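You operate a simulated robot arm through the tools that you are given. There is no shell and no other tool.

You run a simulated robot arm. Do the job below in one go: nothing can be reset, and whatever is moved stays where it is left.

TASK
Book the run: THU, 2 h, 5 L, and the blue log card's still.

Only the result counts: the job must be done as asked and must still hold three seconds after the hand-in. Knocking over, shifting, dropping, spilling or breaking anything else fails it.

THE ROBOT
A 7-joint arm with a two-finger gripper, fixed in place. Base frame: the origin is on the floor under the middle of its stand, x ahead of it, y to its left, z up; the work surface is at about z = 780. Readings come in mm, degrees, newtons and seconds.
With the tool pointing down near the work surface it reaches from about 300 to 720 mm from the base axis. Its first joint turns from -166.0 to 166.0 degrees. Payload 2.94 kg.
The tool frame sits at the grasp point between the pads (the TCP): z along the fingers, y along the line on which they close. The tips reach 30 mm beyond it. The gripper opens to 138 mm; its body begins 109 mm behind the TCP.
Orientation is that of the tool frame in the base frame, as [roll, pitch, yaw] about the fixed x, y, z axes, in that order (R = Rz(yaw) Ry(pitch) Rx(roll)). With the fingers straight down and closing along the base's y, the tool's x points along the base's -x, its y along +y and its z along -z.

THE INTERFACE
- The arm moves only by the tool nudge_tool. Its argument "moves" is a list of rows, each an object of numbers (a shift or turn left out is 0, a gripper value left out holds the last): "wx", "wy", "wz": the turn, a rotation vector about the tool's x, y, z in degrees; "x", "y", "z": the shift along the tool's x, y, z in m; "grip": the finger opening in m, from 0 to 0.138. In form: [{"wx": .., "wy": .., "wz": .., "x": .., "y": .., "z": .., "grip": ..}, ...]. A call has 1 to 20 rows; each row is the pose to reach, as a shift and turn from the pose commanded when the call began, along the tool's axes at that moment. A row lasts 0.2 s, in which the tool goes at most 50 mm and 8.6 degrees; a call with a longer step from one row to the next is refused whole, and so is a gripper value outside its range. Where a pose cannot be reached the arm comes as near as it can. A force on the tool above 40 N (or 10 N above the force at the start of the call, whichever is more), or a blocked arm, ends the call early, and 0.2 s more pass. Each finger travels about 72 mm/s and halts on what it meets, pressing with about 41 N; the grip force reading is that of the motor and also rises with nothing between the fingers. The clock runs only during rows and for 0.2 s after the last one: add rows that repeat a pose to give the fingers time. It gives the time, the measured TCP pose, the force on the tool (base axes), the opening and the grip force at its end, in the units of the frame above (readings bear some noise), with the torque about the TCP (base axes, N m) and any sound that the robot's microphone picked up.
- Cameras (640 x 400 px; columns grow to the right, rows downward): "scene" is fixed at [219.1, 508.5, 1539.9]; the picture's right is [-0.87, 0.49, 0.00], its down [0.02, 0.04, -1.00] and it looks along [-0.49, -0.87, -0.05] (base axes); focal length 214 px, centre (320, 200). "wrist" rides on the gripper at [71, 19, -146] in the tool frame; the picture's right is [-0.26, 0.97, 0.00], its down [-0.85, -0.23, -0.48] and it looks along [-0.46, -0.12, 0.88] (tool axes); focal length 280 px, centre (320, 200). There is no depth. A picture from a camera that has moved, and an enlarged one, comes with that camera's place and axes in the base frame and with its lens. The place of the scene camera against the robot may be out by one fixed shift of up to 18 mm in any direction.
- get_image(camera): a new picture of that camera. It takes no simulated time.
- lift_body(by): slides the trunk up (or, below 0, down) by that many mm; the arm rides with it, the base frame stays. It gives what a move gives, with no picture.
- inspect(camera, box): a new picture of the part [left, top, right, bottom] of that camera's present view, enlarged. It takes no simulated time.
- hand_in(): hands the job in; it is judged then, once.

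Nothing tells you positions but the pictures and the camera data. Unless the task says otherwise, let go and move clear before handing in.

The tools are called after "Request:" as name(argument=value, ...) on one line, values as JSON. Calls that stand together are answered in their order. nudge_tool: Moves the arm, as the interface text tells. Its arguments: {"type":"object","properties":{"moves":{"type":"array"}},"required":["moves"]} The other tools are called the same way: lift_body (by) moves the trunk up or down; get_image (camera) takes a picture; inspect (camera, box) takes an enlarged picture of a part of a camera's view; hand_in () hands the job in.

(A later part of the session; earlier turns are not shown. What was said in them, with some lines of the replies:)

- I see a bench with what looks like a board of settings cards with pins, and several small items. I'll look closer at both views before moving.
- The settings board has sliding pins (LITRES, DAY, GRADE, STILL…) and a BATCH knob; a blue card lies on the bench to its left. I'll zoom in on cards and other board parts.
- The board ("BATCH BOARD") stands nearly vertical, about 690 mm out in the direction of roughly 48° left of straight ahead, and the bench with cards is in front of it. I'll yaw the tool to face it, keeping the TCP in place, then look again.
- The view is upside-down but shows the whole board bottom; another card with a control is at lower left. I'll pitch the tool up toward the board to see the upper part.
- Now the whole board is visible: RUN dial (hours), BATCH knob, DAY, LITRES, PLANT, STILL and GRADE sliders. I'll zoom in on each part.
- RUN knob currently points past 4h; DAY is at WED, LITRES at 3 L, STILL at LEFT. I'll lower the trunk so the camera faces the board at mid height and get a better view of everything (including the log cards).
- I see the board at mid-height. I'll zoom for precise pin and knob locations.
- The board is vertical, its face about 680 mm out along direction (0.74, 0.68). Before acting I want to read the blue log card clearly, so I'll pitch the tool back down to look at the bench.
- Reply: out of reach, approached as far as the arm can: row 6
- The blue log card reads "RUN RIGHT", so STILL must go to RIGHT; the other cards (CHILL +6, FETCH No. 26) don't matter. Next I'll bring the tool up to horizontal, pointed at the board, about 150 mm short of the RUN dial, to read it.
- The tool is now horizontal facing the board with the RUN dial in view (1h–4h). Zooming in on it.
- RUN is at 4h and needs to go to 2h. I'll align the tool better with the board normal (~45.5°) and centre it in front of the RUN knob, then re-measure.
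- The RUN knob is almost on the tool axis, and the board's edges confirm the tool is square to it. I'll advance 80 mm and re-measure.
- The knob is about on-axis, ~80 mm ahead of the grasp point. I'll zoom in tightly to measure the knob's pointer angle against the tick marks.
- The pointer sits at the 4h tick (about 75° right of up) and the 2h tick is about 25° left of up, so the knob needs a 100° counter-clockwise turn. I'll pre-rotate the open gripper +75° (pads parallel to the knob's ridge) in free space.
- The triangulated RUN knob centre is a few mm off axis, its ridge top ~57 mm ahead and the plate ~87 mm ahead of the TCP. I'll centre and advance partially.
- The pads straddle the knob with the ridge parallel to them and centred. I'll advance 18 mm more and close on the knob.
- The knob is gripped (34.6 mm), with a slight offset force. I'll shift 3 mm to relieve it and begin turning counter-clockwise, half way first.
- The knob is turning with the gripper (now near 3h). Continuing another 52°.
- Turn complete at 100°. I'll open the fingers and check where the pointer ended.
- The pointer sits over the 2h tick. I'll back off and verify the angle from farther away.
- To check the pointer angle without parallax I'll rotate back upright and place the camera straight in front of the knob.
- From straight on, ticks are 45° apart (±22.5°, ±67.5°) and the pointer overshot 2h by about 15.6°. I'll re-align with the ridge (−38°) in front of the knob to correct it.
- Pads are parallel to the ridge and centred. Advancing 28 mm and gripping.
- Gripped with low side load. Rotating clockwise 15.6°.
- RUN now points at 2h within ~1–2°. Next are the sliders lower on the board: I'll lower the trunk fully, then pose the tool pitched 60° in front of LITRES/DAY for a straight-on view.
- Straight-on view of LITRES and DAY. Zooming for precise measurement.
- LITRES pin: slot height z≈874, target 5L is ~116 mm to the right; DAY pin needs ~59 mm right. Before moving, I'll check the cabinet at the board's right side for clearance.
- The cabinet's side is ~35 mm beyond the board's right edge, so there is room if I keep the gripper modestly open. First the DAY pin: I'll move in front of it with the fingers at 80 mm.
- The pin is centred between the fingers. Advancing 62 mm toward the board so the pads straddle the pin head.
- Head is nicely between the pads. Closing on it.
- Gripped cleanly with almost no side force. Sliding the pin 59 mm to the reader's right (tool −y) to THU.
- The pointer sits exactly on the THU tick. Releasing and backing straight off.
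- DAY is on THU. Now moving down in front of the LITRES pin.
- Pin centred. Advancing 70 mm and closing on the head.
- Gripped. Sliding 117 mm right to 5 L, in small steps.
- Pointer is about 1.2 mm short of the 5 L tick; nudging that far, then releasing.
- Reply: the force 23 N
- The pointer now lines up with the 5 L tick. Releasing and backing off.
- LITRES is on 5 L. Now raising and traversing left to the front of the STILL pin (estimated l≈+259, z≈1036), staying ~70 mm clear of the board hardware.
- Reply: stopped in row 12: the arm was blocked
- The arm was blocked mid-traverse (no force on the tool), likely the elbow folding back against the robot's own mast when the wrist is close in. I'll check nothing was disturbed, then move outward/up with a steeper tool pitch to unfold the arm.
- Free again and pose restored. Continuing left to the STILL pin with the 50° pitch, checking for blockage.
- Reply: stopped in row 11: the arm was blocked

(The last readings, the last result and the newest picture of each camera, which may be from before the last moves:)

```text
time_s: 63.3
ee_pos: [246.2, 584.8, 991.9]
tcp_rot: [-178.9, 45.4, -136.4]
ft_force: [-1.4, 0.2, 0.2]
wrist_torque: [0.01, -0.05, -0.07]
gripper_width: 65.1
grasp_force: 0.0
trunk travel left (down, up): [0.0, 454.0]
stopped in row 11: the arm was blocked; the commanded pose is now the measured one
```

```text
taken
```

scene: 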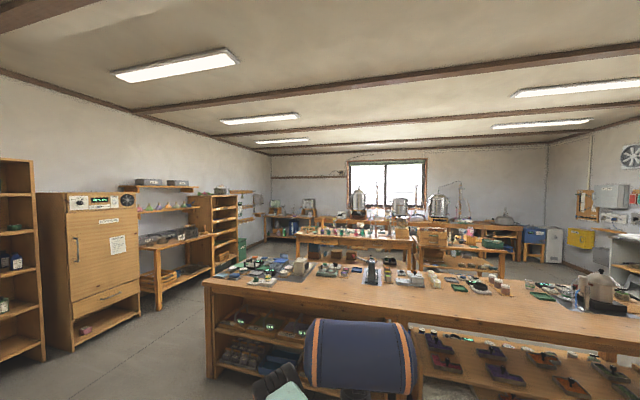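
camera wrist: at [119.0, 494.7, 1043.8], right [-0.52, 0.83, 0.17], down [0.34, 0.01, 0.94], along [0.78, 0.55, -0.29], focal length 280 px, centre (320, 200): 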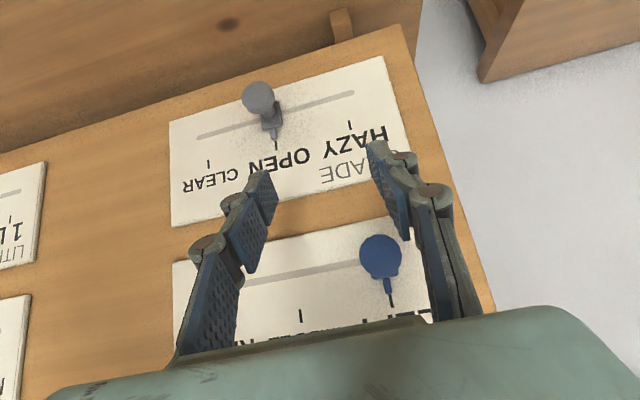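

Blocked again when retracting, so the arm can't fold further in this configuration. I'll look at the arm's posture more closely.

Request:
inspect(camera="scene", box=[200, 280, 440, 400])

Request:
inspect(camera="wrist", box=[160, 50, 480, 340])

```text
2.67 times, centred on (320, 340) of scene
camera zoom: at [219.1, 508.5, 1539.9], right [-0.87, 0.49, 0.0], down [0.02, 0.04, -1.0], along [-0.49, -0.87, -0.05], focal length 572 px, centre (320, -173)
```

zoom: 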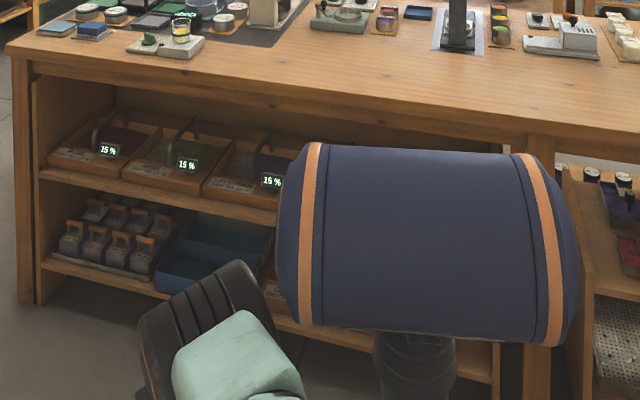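

```text
1.38 times, centred on (320, 195) of wrist
camera zoom: at [119.0, 494.7, 1043.8], right [-0.52, 0.83, 0.17], down [0.34, 0.01, 0.94], along [0.78, 0.55, -0.29], focal length 387 px, centre (320, 207)
```

zoom: 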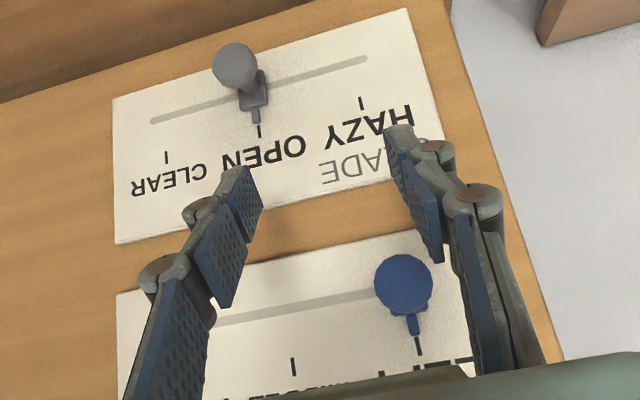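

The mast beside the arm is what it touches when the wrist swings far left. I'll back off right, raise the trunk so the forearm passes under the mast head, and later approach STILL with the tool yawed so the wrist stays clear.

Request:
nudge_tool(moves=[{"y": -0.03}, {"y": -0.06}, {"y": -0.09}, {"y": -0.12}, {"y": -0.12}])

Request:
lift_body(by=200)

Request:
get_image(camera="wrist")

Request:
get_image(camera="scene")

```text
time_s: 64.7
ee_pos: [351.7, 493.1, 957.3]
tcp_rot: [-179.3, 41.8, -138.4]
ft_force: [-0.1, -0.4, 0.1]
wrist_torque: [-0.03, -0.01, -0.03]
gripper_width: 64.7
grasp_force: 0.0
trunk travel left (down, up): [0.0, 454.0]
stopped in row 5: the arm was blocked; the commanded pose is now the measured one
```

```text
time_s: 66.9
ee_pos: [350.1, 493.4, 1158.5]
tcp_rot: [-179.3, 41.6, -138.2]
ft_force: [-0.6, -0.1, 0.2]
wrist_torque: [0.02, -0.01, 0.0]
gripper_width: 64.9
grasp_force: 0.0
trunk travel left (down, up): [-200.0, 254.0]
```

```text
taken
camera wrist: at [223.9, 410.4, 1219.2], right [-0.49, 0.85, 0.17], down [0.39, 0.04, 0.92], along [0.78, 0.52, -0.35], focal length 280 px, centre (320, 200)
```

wrist: 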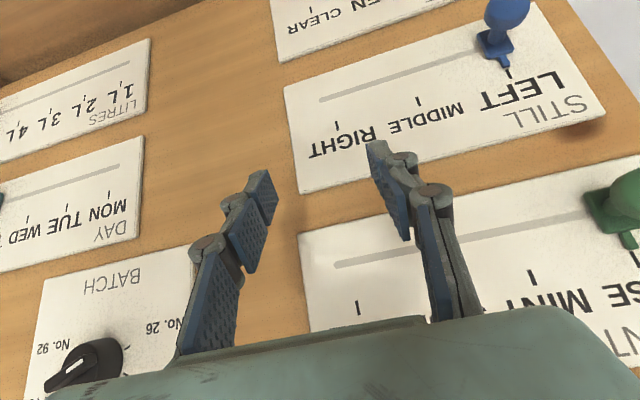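

```text
taken
```

scene: 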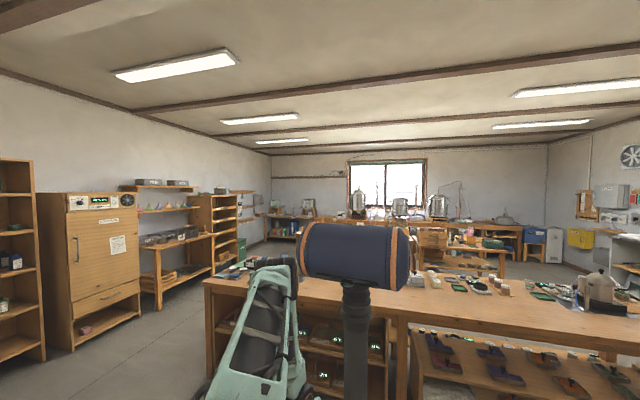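

Request:
inspect(camera="scene", box=[190, 210, 430, 400])

Request:
inspect(camera="scene", box=[250, 220, 340, 300])

```text
2.11 times, centred on (310, 305) of scene
camera zoom: at [219.1, 508.5, 1539.9], right [-0.87, 0.49, 0.0], down [0.02, 0.04, -1.0], along [-0.49, -0.87, -0.05], focal length 452 px, centre (341, -21)
```

zoom: 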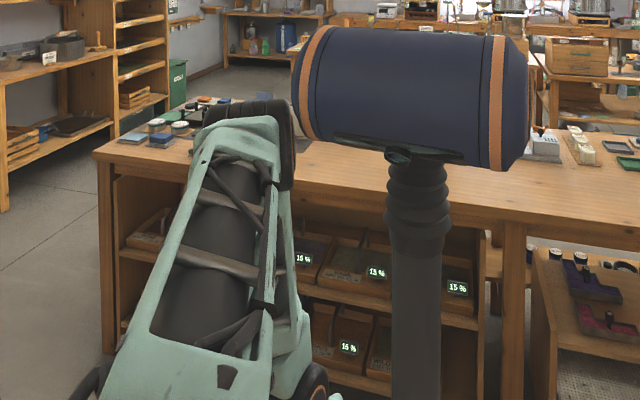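

```text
5.00 times, centred on (295, 260) of scene
camera zoom: at [219.1, 508.5, 1539.9], right [-0.87, 0.49, 0.0], down [0.02, 0.04, -1.0], along [-0.49, -0.87, -0.05], focal length 1072 px, centre (445, -100)
```

zoom: 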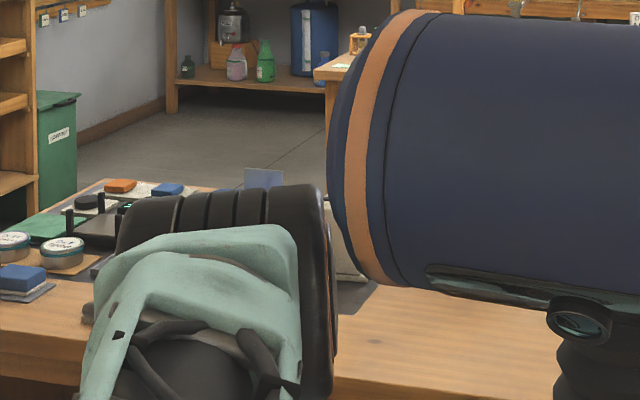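

The elbow is right against the robot's own head. Raising the trunk further lets the arm work lower relative to its shoulder with the elbow forward and below the head. I'll lift fully, then lower the tool with the arm.

Request:
lift_body(by=250)

Request:
nudge_tool(moves=[{"x": 0.0235, "y": -0.0037, "z": 0.0273}, {"x": 0.047, "y": -0.0073, "z": 0.0545}, {"x": 0.0705, "y": -0.011, "z": 0.0818}, {"x": 0.094, "y": -0.0147, "z": 0.109}, {"x": 0.1175, "y": -0.0183, "z": 0.136}, {"x": 0.141, "y": -0.022, "z": 0.1636}, {"x": 0.1645, "y": -0.0257, "z": 0.191}, {"x": 0.188, "y": -0.0294, "z": 0.218}, {"x": 0.2115, "y": -0.033, "z": 0.245}, {"x": 0.235, "y": -0.0367, "z": 0.2727}, {"x": 0.235, "y": -0.0367, "z": 0.2727}])

Request:
get_image(camera="wrist")

Request:
get_image(camera="scene")

```text
time_s: 69.5
ee_pos: [350.4, 494.9, 1407.7]
tcp_rot: [-179.2, 41.6, -138.2]
ft_force: [-0.1, -0.2, -0.2]
wrist_torque: [0.0, 0.02, -0.01]
gripper_width: 64.9
grasp_force: 0.1
trunk travel left (down, up): [-450.0, 4.0]
```

```text
time_s: 71.9
ee_pos: [382.0, 472.6, 1050.3]
tcp_rot: [-179.4, 41.7, -138.1]
ft_force: [0.1, -0.1, 0.5]
wrist_torque: [0.03, 0.0, -0.01]
gripper_width: 65.0
grasp_force: 0.0
trunk travel left (down, up): [-450.0, 4.0]
```

```text
taken
camera wrist: at [255.4, 387.2, 1111.5], right [-0.49, 0.85, 0.17], down [0.38, 0.04, 0.92], along [0.78, 0.52, -0.35], focal length 280 px, centre (320, 200)
```

wrist: 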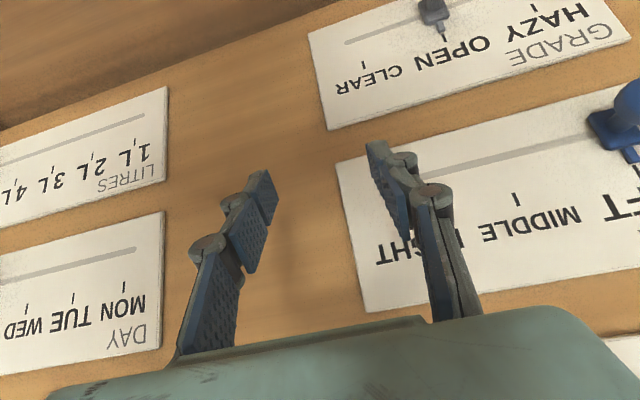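

```text
taken
```

scene: 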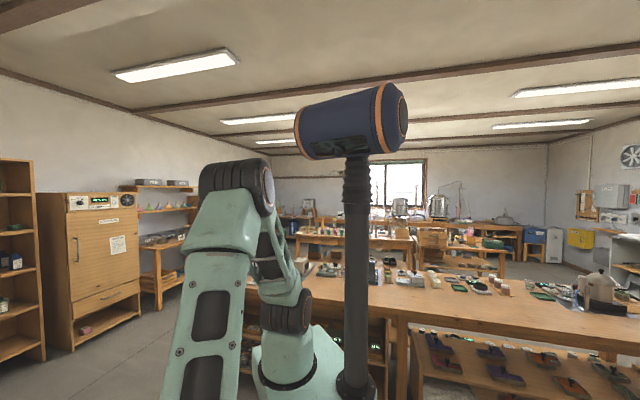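

That worked: pose tracked exactly with the elbow clear of the head. Now sliding left to face the STILL pin while squaring the yaw.

Request:
nudge_tool(moves=[{"wx": -0.4, "wz": -0.45, "x": 0.0073, "y": 0.0327, "z": -0.006}, {"wx": -0.8, "wz": -0.9, "x": 0.0146, "y": 0.0653, "z": -0.012}, {"wx": -1.15, "wz": -1.3, "x": 0.022, "y": 0.098, "z": -0.018}, {"wx": -1.5, "wz": -1.7, "x": 0.0293, "y": 0.1306, "z": -0.0241}, {"wx": -1.9, "wz": -2.15, "x": 0.0366, "y": 0.1633, "z": -0.0301}, {"wx": -2.3, "wz": -2.6, "x": 0.0439, "y": 0.1959, "z": -0.0361}, {"wx": -2.3, "wz": -2.6, "x": 0.0439, "y": 0.1959, "z": -0.0361}])

Request:
get_image(camera="wrist")

Request:
get_image(camera="scene")

```text
time_s: 73.5
ee_pos: [207.6, 580.4, 1043.9]
tcp_rot: [-179.2, 41.9, -134.6]
ft_force: [0.6, -0.2, 0.4]
wrist_torque: [0.02, 0.0, -0.01]
gripper_width: 64.9
grasp_force: 0.0
trunk travel left (down, up): [-450.0, 4.0]
```

```text
taken
camera wrist: at [87.5, 487.3, 1105.2], right [-0.54, 0.82, 0.17], down [0.38, 0.07, 0.92], along [0.75, 0.57, -0.35], focal length 280 px, centre (320, 200)
```

wrist: 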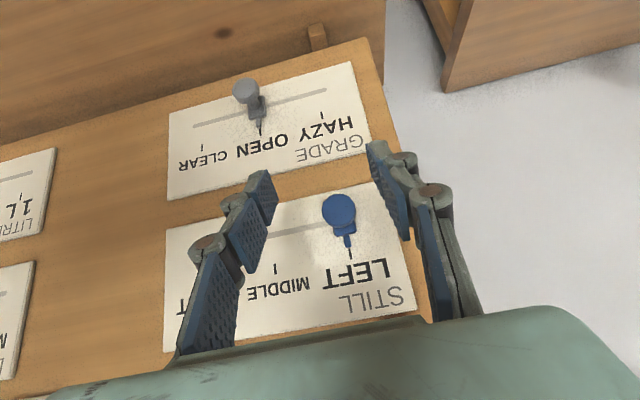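

```text
taken
```

scene: 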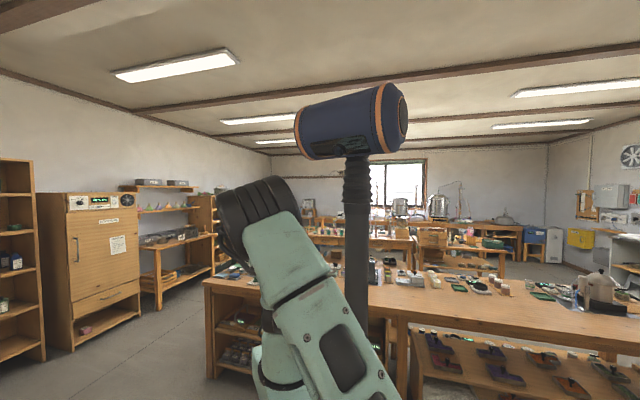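

Request:
inspect(camera="wrist", box=[160, 160, 440, 340])

Request:
inspect(camera="wrist", box=[290, 180, 390, 270])

```text
2.22 times, centred on (300, 250) of wrist
camera zoom: at [87.5, 487.3, 1105.2], right [-0.54, 0.82, 0.17], down [0.38, 0.07, 0.92], along [0.75, 0.57, -0.35], focal length 623 px, centre (364, 89)
```

zoom: 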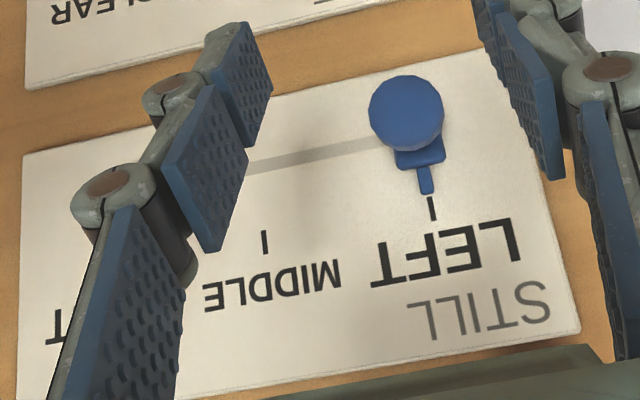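

```text
4.44 times, centred on (340, 225) of wrist
camera zoom: at [87.5, 487.3, 1105.2], right [-0.54, 0.82, 0.17], down [0.38, 0.07, 0.92], along [0.75, 0.57, -0.35], focal length 1246 px, centre (231, 89)
```

zoom: 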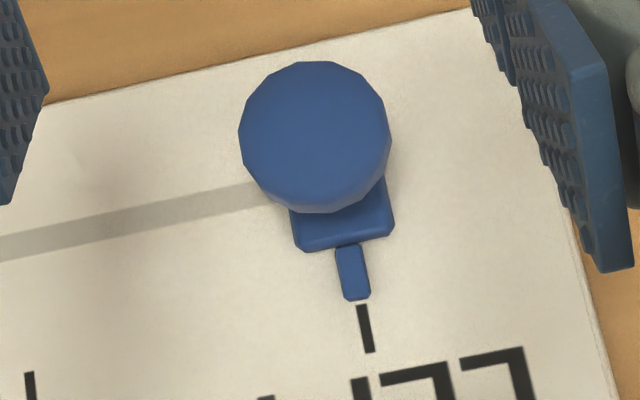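

STILL pin is at l≈261, z≈1034. Advancing 68 mm so the pads straddle its head.

Request:
nudge_tool(moves=[{"x": -0.0128, "y": 0.0003, "z": 0.0113}, {"x": -0.0257, "y": 0.0006, "z": 0.0227}, {"x": -0.0385, "y": 0.0009, "z": 0.034}, {"x": -0.0514, "y": 0.0012, "z": 0.0454}, {"x": -0.0514, "y": 0.0012, "z": 0.0454}])

Request:
get_image(camera="wrist")

Request:
inspect(camera="wrist", box=[220, 120, 420, 250])

```text
time_s: 74.7
ee_pos: [256.5, 629.0, 1043.6]
tcp_rot: [-179.3, 41.7, -134.5]
ft_force: [0.1, 0.2, 0.6]
wrist_torque: [-0.04, 0.03, 0.04]
gripper_width: 64.9
grasp_force: 0.2
trunk travel left (down, up): [-450.0, 4.0]
```

```text
taken
camera wrist: at [136.4, 536.4, 1104.9], right [-0.55, 0.82, 0.17], down [0.38, 0.07, 0.92], along [0.75, 0.57, -0.35], focal length 280 px, centre (320, 200)
```

wrist: 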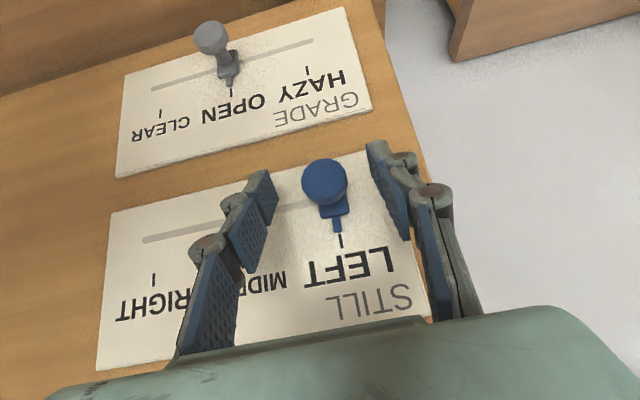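

```text
3.08 times, centred on (320, 185) of wrist
camera zoom: at [136.4, 536.4, 1104.9], right [-0.55, 0.82, 0.17], down [0.38, 0.07, 0.92], along [0.75, 0.57, -0.35], focal length 863 px, centre (320, 246)
```

zoom: 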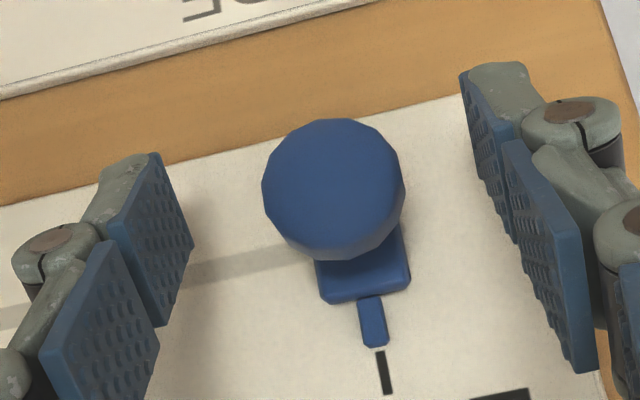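

Head is between the pads. Closing (with a 1.5 mm lateral centring shift).

Request:
nudge_tool(moves=[{"y": 0.0015, "grip": 0.055}, {"y": 0.0015, "grip": 0.045}, {"y": 0.0015, "grip": 0.03}, {"y": 0.0015, "grip": 0.02}, {"y": 0.0015, "grip": 0.015}, {"y": 0.0015, "grip": 0.015}])

Request:
inspect(camera="wrist", box=[220, 120, 420, 250])

Request:
inspect(camera="wrist", box=[90, 180, 290, 340])

```text
time_s: 76.1
ee_pos: [254.8, 630.1, 1044.2]
tcp_rot: [-179.3, 41.8, -134.4]
ft_force: [0.9, 0.7, 0.4]
wrist_torque: [0.0, -0.03, -0.05]
gripper_width: 28.6
grasp_force: 44.8
trunk travel left (down, up): [-450.0, 4.0]
```

```text
3.08 times, centred on (320, 185) of wrist
camera zoom: at [134.4, 537.0, 1105.2], right [-0.55, 0.82, 0.17], down [0.38, 0.07, 0.92], along [0.75, 0.57, -0.35], focal length 863 px, centre (320, 246)
```

zoom: 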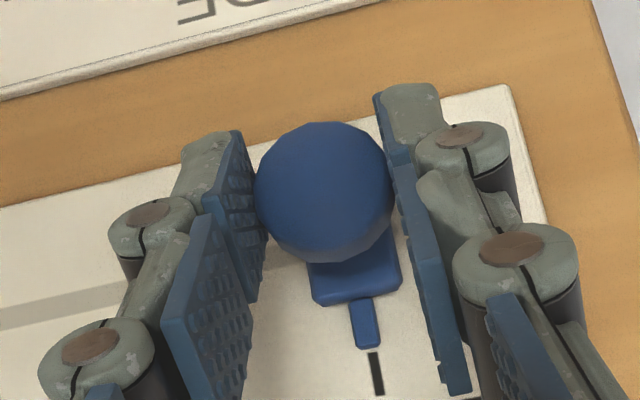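

```text
2.50 times, centred on (190, 260) of wrist
camera zoom: at [134.4, 537.0, 1105.2], right [-0.55, 0.82, 0.17], down [0.38, 0.07, 0.92], along [0.75, 0.57, -0.35], focal length 701 px, centre (645, 50)
```

zoom: 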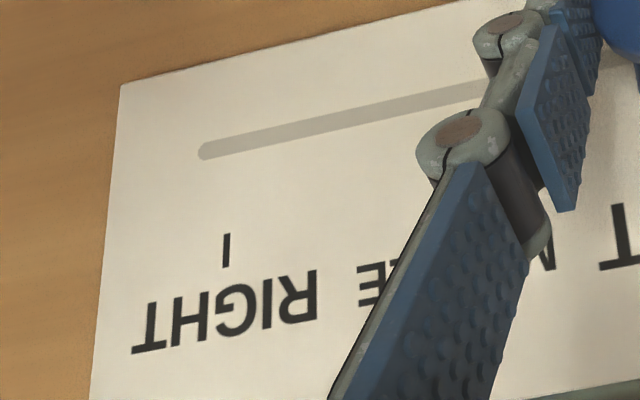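

Gripped cleanly. Sliding 138 mm right toward RIGHT, then I'll check the remaining gap.

Request:
nudge_tool(moves=[{"y": -0.01}, {"y": -0.02}, {"y": -0.03}, {"y": -0.04}, {"y": -0.05}, {"y": -0.06}, {"y": -0.07}, {"y": -0.08}, {"y": -0.09}, {"y": -0.1}, {"y": -0.11}, {"y": -0.12}, {"y": -0.13}, {"y": -0.138}, {"y": -0.138}])

Request:
get_image(camera="wrist")

Request:
inspect(camera="wrist", box=[220, 120, 420, 250])

Request:
inspect(camera="wrist", box=[290, 180, 370, 250])

```text
time_s: 79.3
ee_pos: [351.4, 533.1, 1043.8]
tcp_rot: [-179.4, 41.5, -134.7]
ft_force: [-0.6, -1.4, -24.7]
wrist_torque: [-0.49, 0.4, -0.04]
gripper_width: 28.3
grasp_force: 44.9
trunk travel left (down, up): [-450.0, 4.0]
```

```text
taken
camera wrist: at [230.9, 441.0, 1106.2], right [-0.54, 0.82, 0.16], down [0.38, 0.07, 0.92], along [0.75, 0.56, -0.35], focal length 280 px, centre (320, 200)
```

wrist: 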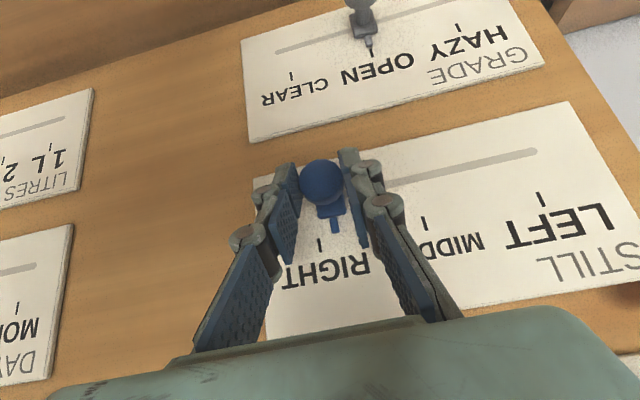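

```text
3.08 times, centred on (320, 185) of wrist
camera zoom: at [230.9, 441.0, 1106.2], right [-0.54, 0.82, 0.16], down [0.38, 0.07, 0.92], along [0.75, 0.56, -0.35], focal length 863 px, centre (320, 246)
```

zoom: 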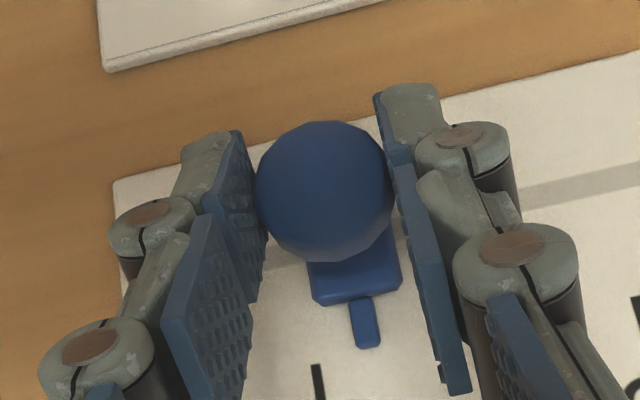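

```text
5.71 times, centred on (330, 215) of wrist
camera zoom: at [230.9, 441.0, 1106.2], right [-0.54, 0.82, 0.16], down [0.38, 0.07, 0.92], along [0.75, 0.56, -0.35], focal length 1602 px, centre (263, 114)
```

zoom: 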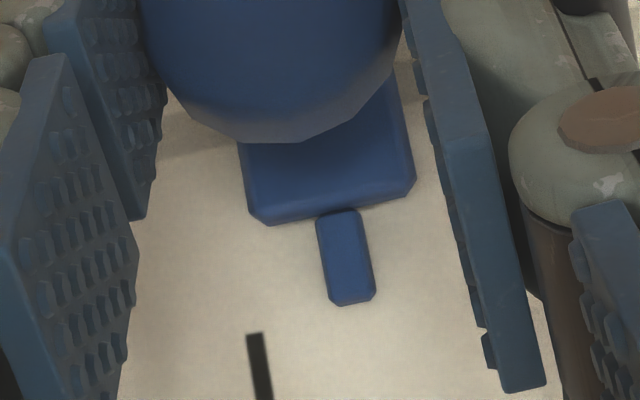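

The pointer is still ~13.4 mm short of the RIGHT tick. Moving the rest, with a 1.5 mm downward correction to relieve the vertical load.

Request:
nudge_tool(moves=[{"x": 0.001, "z": 0.0011}, {"x": 0.001, "z": 0.0011, "y": -0.005}, {"x": 0.001, "z": 0.0011, "y": -0.01}, {"x": 0.001, "z": 0.0011, "y": -0.0134}, {"x": 0.001, "z": 0.0011, "y": -0.0134}, {"x": 0.001, "z": 0.0011, "y": -0.0134}])

Request:
inspect(camera="wrist", box=[220, 120, 420, 250])

Request:
inspect(camera="wrist", box=[290, 180, 370, 250])

```text
time_s: 80.7
ee_pos: [360.7, 523.5, 1044.3]
tcp_rot: [-179.1, 41.5, -134.4]
ft_force: [-3.2, -2.2, -22.4]
wrist_torque: [-0.44, 0.56, 0.06]
gripper_width: 28.4
grasp_force: 45.0
trunk travel left (down, up): [-450.0, 4.0]
```

```text
3.08 times, centred on (320, 185) of wrist
camera zoom: at [240.7, 431.1, 1106.2], right [-0.55, 0.82, 0.16], down [0.38, 0.07, 0.92], along [0.75, 0.57, -0.35], focal length 863 px, centre (320, 246)
```

zoom: 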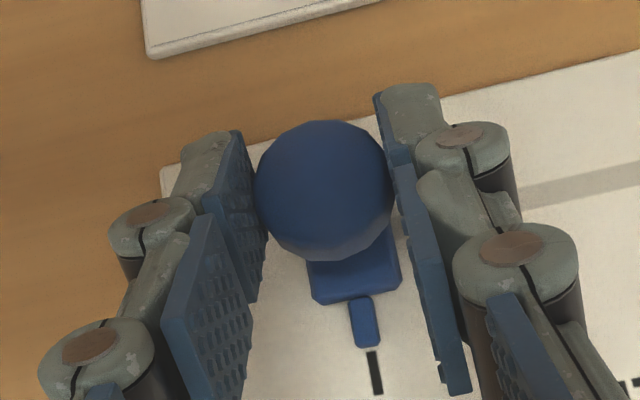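

```text
5.71 times, centred on (330, 215) of wrist
camera zoom: at [240.7, 431.1, 1106.2], right [-0.55, 0.82, 0.16], down [0.38, 0.07, 0.92], along [0.75, 0.57, -0.35], focal length 1602 px, centre (263, 114)
```

zoom: 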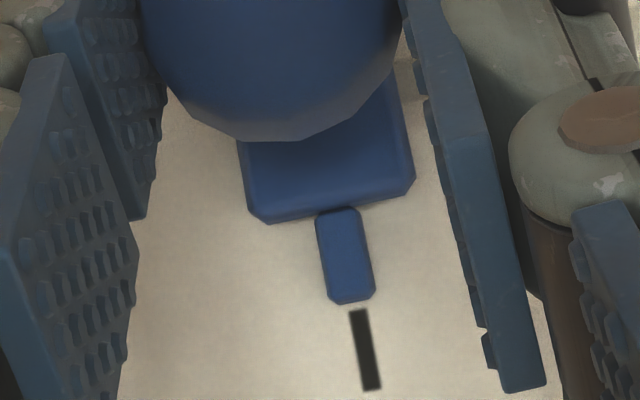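

Pointer is on the RIGHT tick (within ~0.5 mm). Releasing and backing off.

Request:
nudge_tool(moves=[{"x": 0.0013, "z": 0.0015}, {"x": 0.0013, "z": 0.0015, "grip": 0.035}, {"x": 0.0013, "z": 0.0015, "grip": 0.045}, {"x": 0.0013, "z": 0.0015, "grip": 0.055}, {"x": 0.0013, "z": 0.0015, "grip": 0.065}, {"x": 0.0013, "z": 0.0015, "grip": 0.065}])

Request:
nudge_tool(moves=[{"x": 0.0125, "z": -0.0111}, {"x": 0.025, "z": -0.0222}, {"x": 0.0372, "z": -0.0334}, {"x": 0.0372, "z": -0.0334}])

Request:
get_image(camera="wrist")

Request:
inspect(camera="wrist", box=[240, 140, 420, 280])

```text
time_s: 82.1
ee_pos: [361.1, 524.2, 1045.1]
tcp_rot: [-179.2, 41.8, -134.5]
ft_force: [0.6, 0.5, 0.0]
wrist_torque: [0.01, -0.01, -0.01]
gripper_width: 65.1
grasp_force: 0.0
trunk travel left (down, up): [-450.0, 4.0]
```

```text
time_s: 83.1
ee_pos: [327.5, 487.5, 1045.7]
tcp_rot: [-179.1, 41.9, -134.5]
ft_force: [-0.9, 0.0, 0.5]
wrist_torque: [-0.02, -0.04, -0.01]
gripper_width: 64.8
grasp_force: 0.1
trunk travel left (down, up): [-450.0, 4.0]
```

```text
taken
camera wrist: at [205.7, 395.2, 1106.2], right [-0.55, 0.82, 0.17], down [0.38, 0.07, 0.92], along [0.75, 0.57, -0.35], focal length 280 px, centre (320, 200)
```

wrist: 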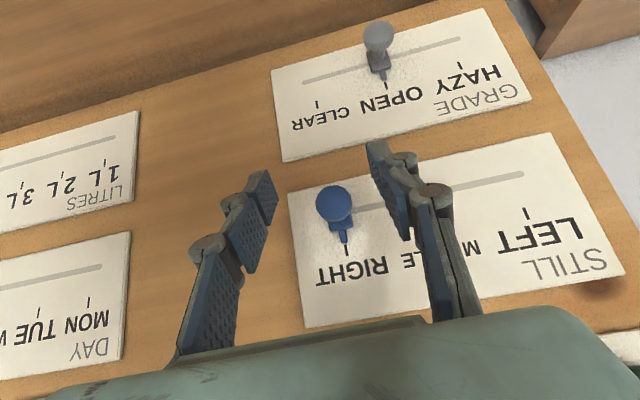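

```text
2.86 times, centred on (330, 210) of wrist
camera zoom: at [205.7, 395.2, 1106.2], right [-0.55, 0.82, 0.17], down [0.38, 0.07, 0.92], along [0.75, 0.57, -0.35], focal length 801 px, centre (291, 171)
```

zoom: 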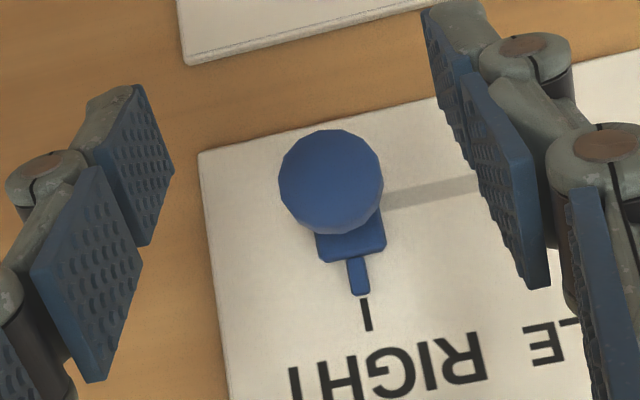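

STILL is on RIGHT. Now I'll pull back and up for an overview to verify everything, including that BATCH, PLANT and GRADE are untouched.

Request:
nudge_tool(moves=[{"x": -0.0156, "y": -0.0148, "z": -0.0317}, {"x": -0.0312, "y": -0.0297, "z": -0.0633}, {"x": -0.0468, "y": -0.0445, "z": -0.095}, {"x": -0.0624, "y": -0.0593, "z": -0.1267}, {"x": -0.078, "y": -0.0742, "z": -0.1583}, {"x": -0.0936, "y": -0.089, "z": -0.19}, {"x": -0.0936, "y": -0.089, "z": -0.19}])

Request:
get_image(camera="wrist")

Request:
get_image(camera="scene")

```text
time_s: 84.5
ee_pos: [347.9, 379.3, 1175.1]
tcp_rot: [175.3, 33.0, -138.9]
ft_force: [1.4, 0.3, -2.0]
wrist_torque: [0.1, 0.07, 0.04]
gripper_width: 65.1
grasp_force: 0.1
trunk travel left (down, up): [-450.0, 4.0]
stopped in row 7: the arm was blocked; the commanded pose is now the measured one
```

```text
taken
camera wrist: at [237.6, 292.6, 1259.4], right [-0.5, 0.84, 0.21], down [0.53, 0.1, 0.84], along [0.69, 0.53, -0.49], focal length 280 px, centre (320, 200)
```

wrist: 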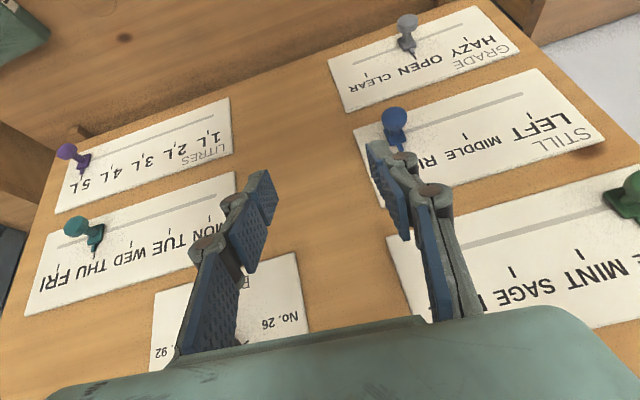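

```text
taken
```

scene: 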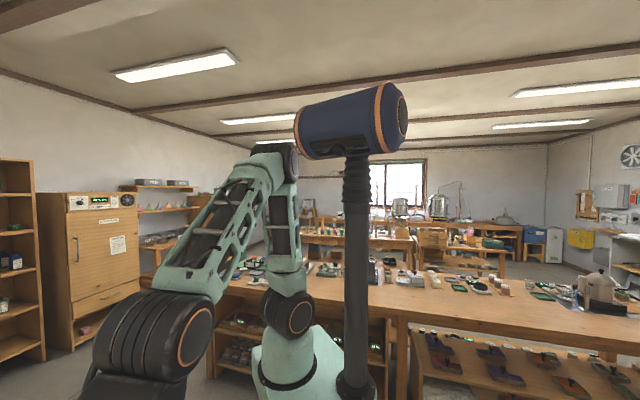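

The tool is well clear of the board (the elbow just brushes the robot's own head again). Inspecting the settings from here.

Request:
inspect(camera="wrist", box=[20, 90, 260, 320])

Request:
inspect(camera="wrist", box=[320, 0, 640, 220])

Request:
inspect(camera="wrist", box=[330, 90, 450, 190])

```text
1.74 times, centred on (140, 205) of wrist
camera zoom: at [237.6, 292.6, 1259.4], right [-0.5, 0.84, 0.21], down [0.53, 0.1, 0.84], along [0.69, 0.53, -0.49], focal length 488 px, centre (633, 191)
```

zoom: 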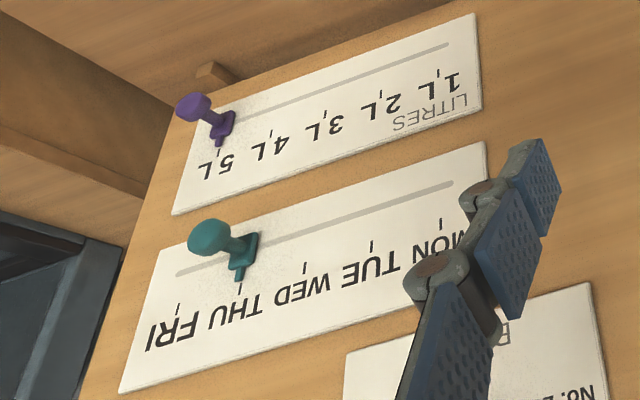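

```text
1.82 times, centred on (480, 110) of wrist
camera zoom: at [237.6, 292.6, 1259.4], right [-0.5, 0.84, 0.21], down [0.53, 0.1, 0.84], along [0.69, 0.53, -0.49], focal length 510 px, centre (29, 364)
```

zoom: 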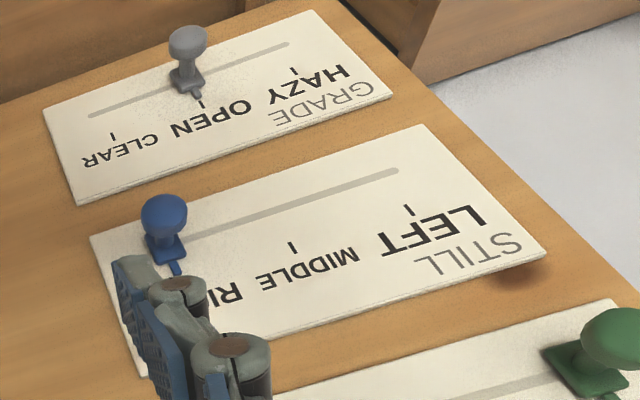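

```text
4.00 times, centred on (390, 140) of wrist
camera zoom: at [237.6, 292.6, 1259.4], right [-0.5, 0.84, 0.21], down [0.53, 0.1, 0.84], along [0.69, 0.53, -0.49], focal length 1122 px, centre (40, 440)
```

zoom: 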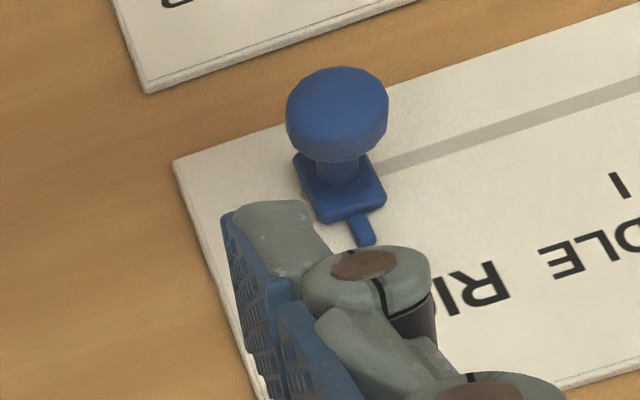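

All four sliders look right and GRADE/PLANT are unchanged. For completeness I'll swing right and pitch up for a last look at RUN and BATCH, staying well off the board.

Request:
nudge_tool(moves=[{"wx": 0.3, "wy": -2, "wz": -0.4, "x": -0.0105, "y": -0.0263, "z": -0.011}, {"wx": 0.6, "wy": -6, "wz": -0.9, "x": -0.021, "y": -0.0527, "z": -0.022}, {"wx": 0.9, "wy": -10, "wz": -1.3, "x": -0.0316, "y": -0.079, "z": -0.033}, {"wx": 1.2, "wy": -15, "wz": -1.8, "x": -0.0421, "y": -0.1053, "z": -0.044}, {"wx": 1.5, "wy": -20, "wz": -2.2, "x": -0.0527, "y": -0.1317, "z": -0.055}, {"wx": 1.8, "wy": -25, "wz": -2.7, "x": -0.0632, "y": -0.158, "z": -0.066}, {"wx": 2.1, "wy": -30, "wz": -3.1, "x": -0.0738, "y": -0.1843, "z": -0.077}, {"wx": 2.4, "wy": -35, "wz": -3.6, "x": -0.0843, "y": -0.2107, "z": -0.0881}, {"wx": 2.4, "wy": -35, "wz": -3.6, "x": -0.0843, "y": -0.2107, "z": -0.0881}])

Request:
get_image(camera="wrist")

```text
time_s: 86.5
ee_pos: [514.1, 236.3, 1283.4]
tcp_rot: [-179.1, 68.2, -135.0]
ft_force: [0.3, -0.3, 0.0]
wrist_torque: [-0.04, -0.02, 0.01]
gripper_width: 65.0
grasp_force: 0.0
trunk travel left (down, up): [-450.0, 4.0]
```

```text
taken
camera wrist: at [384.3, 137.0, 1270.3], right [-0.6, 0.76, 0.24], down [0.07, -0.25, 0.97], along [0.8, 0.6, 0.1], focal length 280 px, centre (320, 200)
```

wrist: 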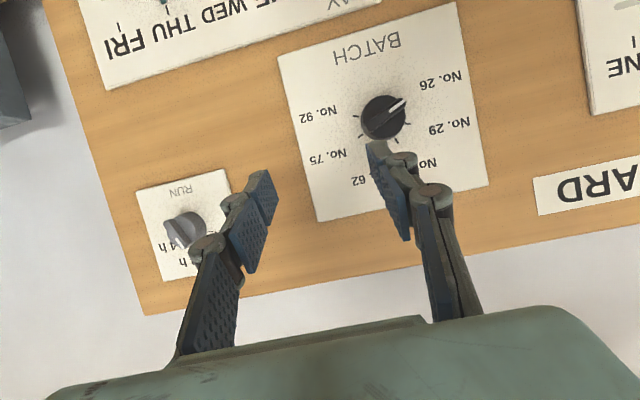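

Request:
inspect(camera="wrist", box=[130, 165, 240, 295])

Request:
inspect(camera="wrist", box=[300, 40, 480, 180])

```text
3.08 times, centred on (185, 230) of wrist
camera zoom: at [384.3, 137.0, 1270.3], right [-0.6, 0.76, 0.24], down [0.07, -0.25, 0.97], along [0.8, 0.6, 0.1], focal length 863 px, centre (735, 108)
```

zoom: 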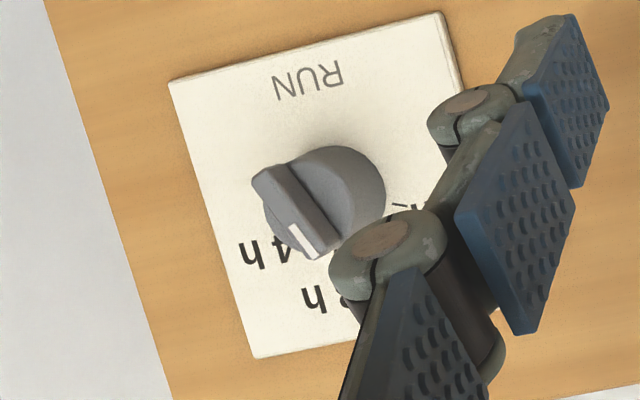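

```text
2.86 times, centred on (390, 110) of wrist
camera zoom: at [384.3, 137.0, 1270.3], right [-0.6, 0.76, 0.24], down [0.07, -0.25, 0.97], along [0.8, 0.6, 0.1], focal length 801 px, centre (120, 457)
```

zoom: 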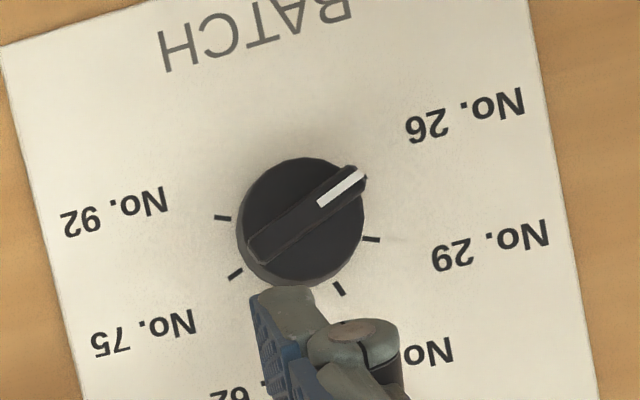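

RUN and BATCH are as intended (BATCH still on No. 26). One last look straight down to confirm bench items (cup, book, cards) are undisturbed.

Request:
nudge_tool(moves=[{"wy": 7.5}, {"wy": 15}, {"wy": 22.5}, {"wy": 30}, {"wy": 37.5}, {"wy": 45}, {"wy": 52.5}, {"wy": 60}, {"wy": 66}, {"wy": 66}])

Request:
get_image(camera="wrist")

```text
time_s: 88.7
ee_pos: [513.9, 238.8, 1282.5]
tcp_rot: [-179.6, 2.0, -135.9]
ft_force: [-0.1, 0.2, -0.3]
wrist_torque: [-0.01, 0.02, -0.02]
gripper_width: 65.0
grasp_force: 0.1
trunk travel left (down, up): [-450.0, 4.0]
```

```text
taken
camera wrist: at [444.8, 198.3, 1424.4], right [-0.48, 0.87, 0.0], down [0.75, 0.42, 0.51], along [0.44, 0.25, -0.86], focal length 280 px, centre (320, 200)
```

wrist: 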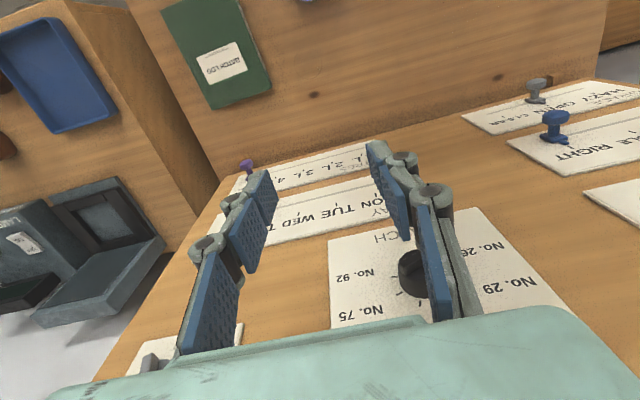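

Request:
nudge_tool(moves=[{"x": 0.03}, {"x": 0.06}, {"x": 0.09}, {"x": 0.11}, {"x": 0.11}])

Request:
get_image(camera="wrist")

```text
time_s: 89.9
ee_pos: [433.8, 161.4, 1276.3]
tcp_rot: [-179.7, 2.2, -135.8]
ft_force: [0.1, -0.4, -0.1]
wrist_torque: [-0.02, 0.0, -0.02]
gripper_width: 65.0
grasp_force: 0.2
trunk travel left (down, up): [-450.0, 4.0]
```

```text
taken
camera wrist: at [364.1, 122.7, 1419.5], right [-0.48, 0.87, 0.0], down [0.75, 0.42, 0.51], along [0.44, 0.25, -0.86], focal length 280 px, centre (320, 200)
```

wrist: 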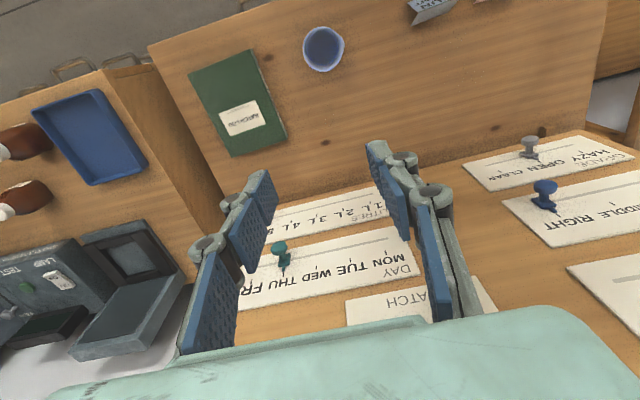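

The cup, book and cards are all undisturbed. RUN is on 2 h, DAY on THU, LITRES on 5 L and STILL on RIGHT, and the gripper is clear of everything, so I'm handing in.

Request:
hand_in()

```text
The job is handed in.
```

I booked the run on the batch board and handed the job in. The hand-in only confirmed it was received, so I don't have a pass or fail.

| Control | Was | Now |
|---|---|---|
| DAY | WED | THU |
| RUN | 4h | 2h |
| LITRES | 3 L | 5 L |
| STILL | LEFT | RIGHT (the blue log card reads "RUN RIGHT") |

- **Accuracy:** The three sliders sit on their tick marks to within about 1 mm. The RUN knob took two tries: the first turn overshot by about 15°. It now points within 1–3° of the 2h mark.
- **Everything else:** In the last pictures BATCH was still on No. 26, and PLANT and GRADE hadn't moved. The cup, book and log cards were where they started.
- **Arm blocked:** The arm stopped as blocked four times while moving to and from the STILL slider. It looked like its elbow meeting the robot's own head. The tool felt almost no force each time, and nothing on the board or bench was disturbed.
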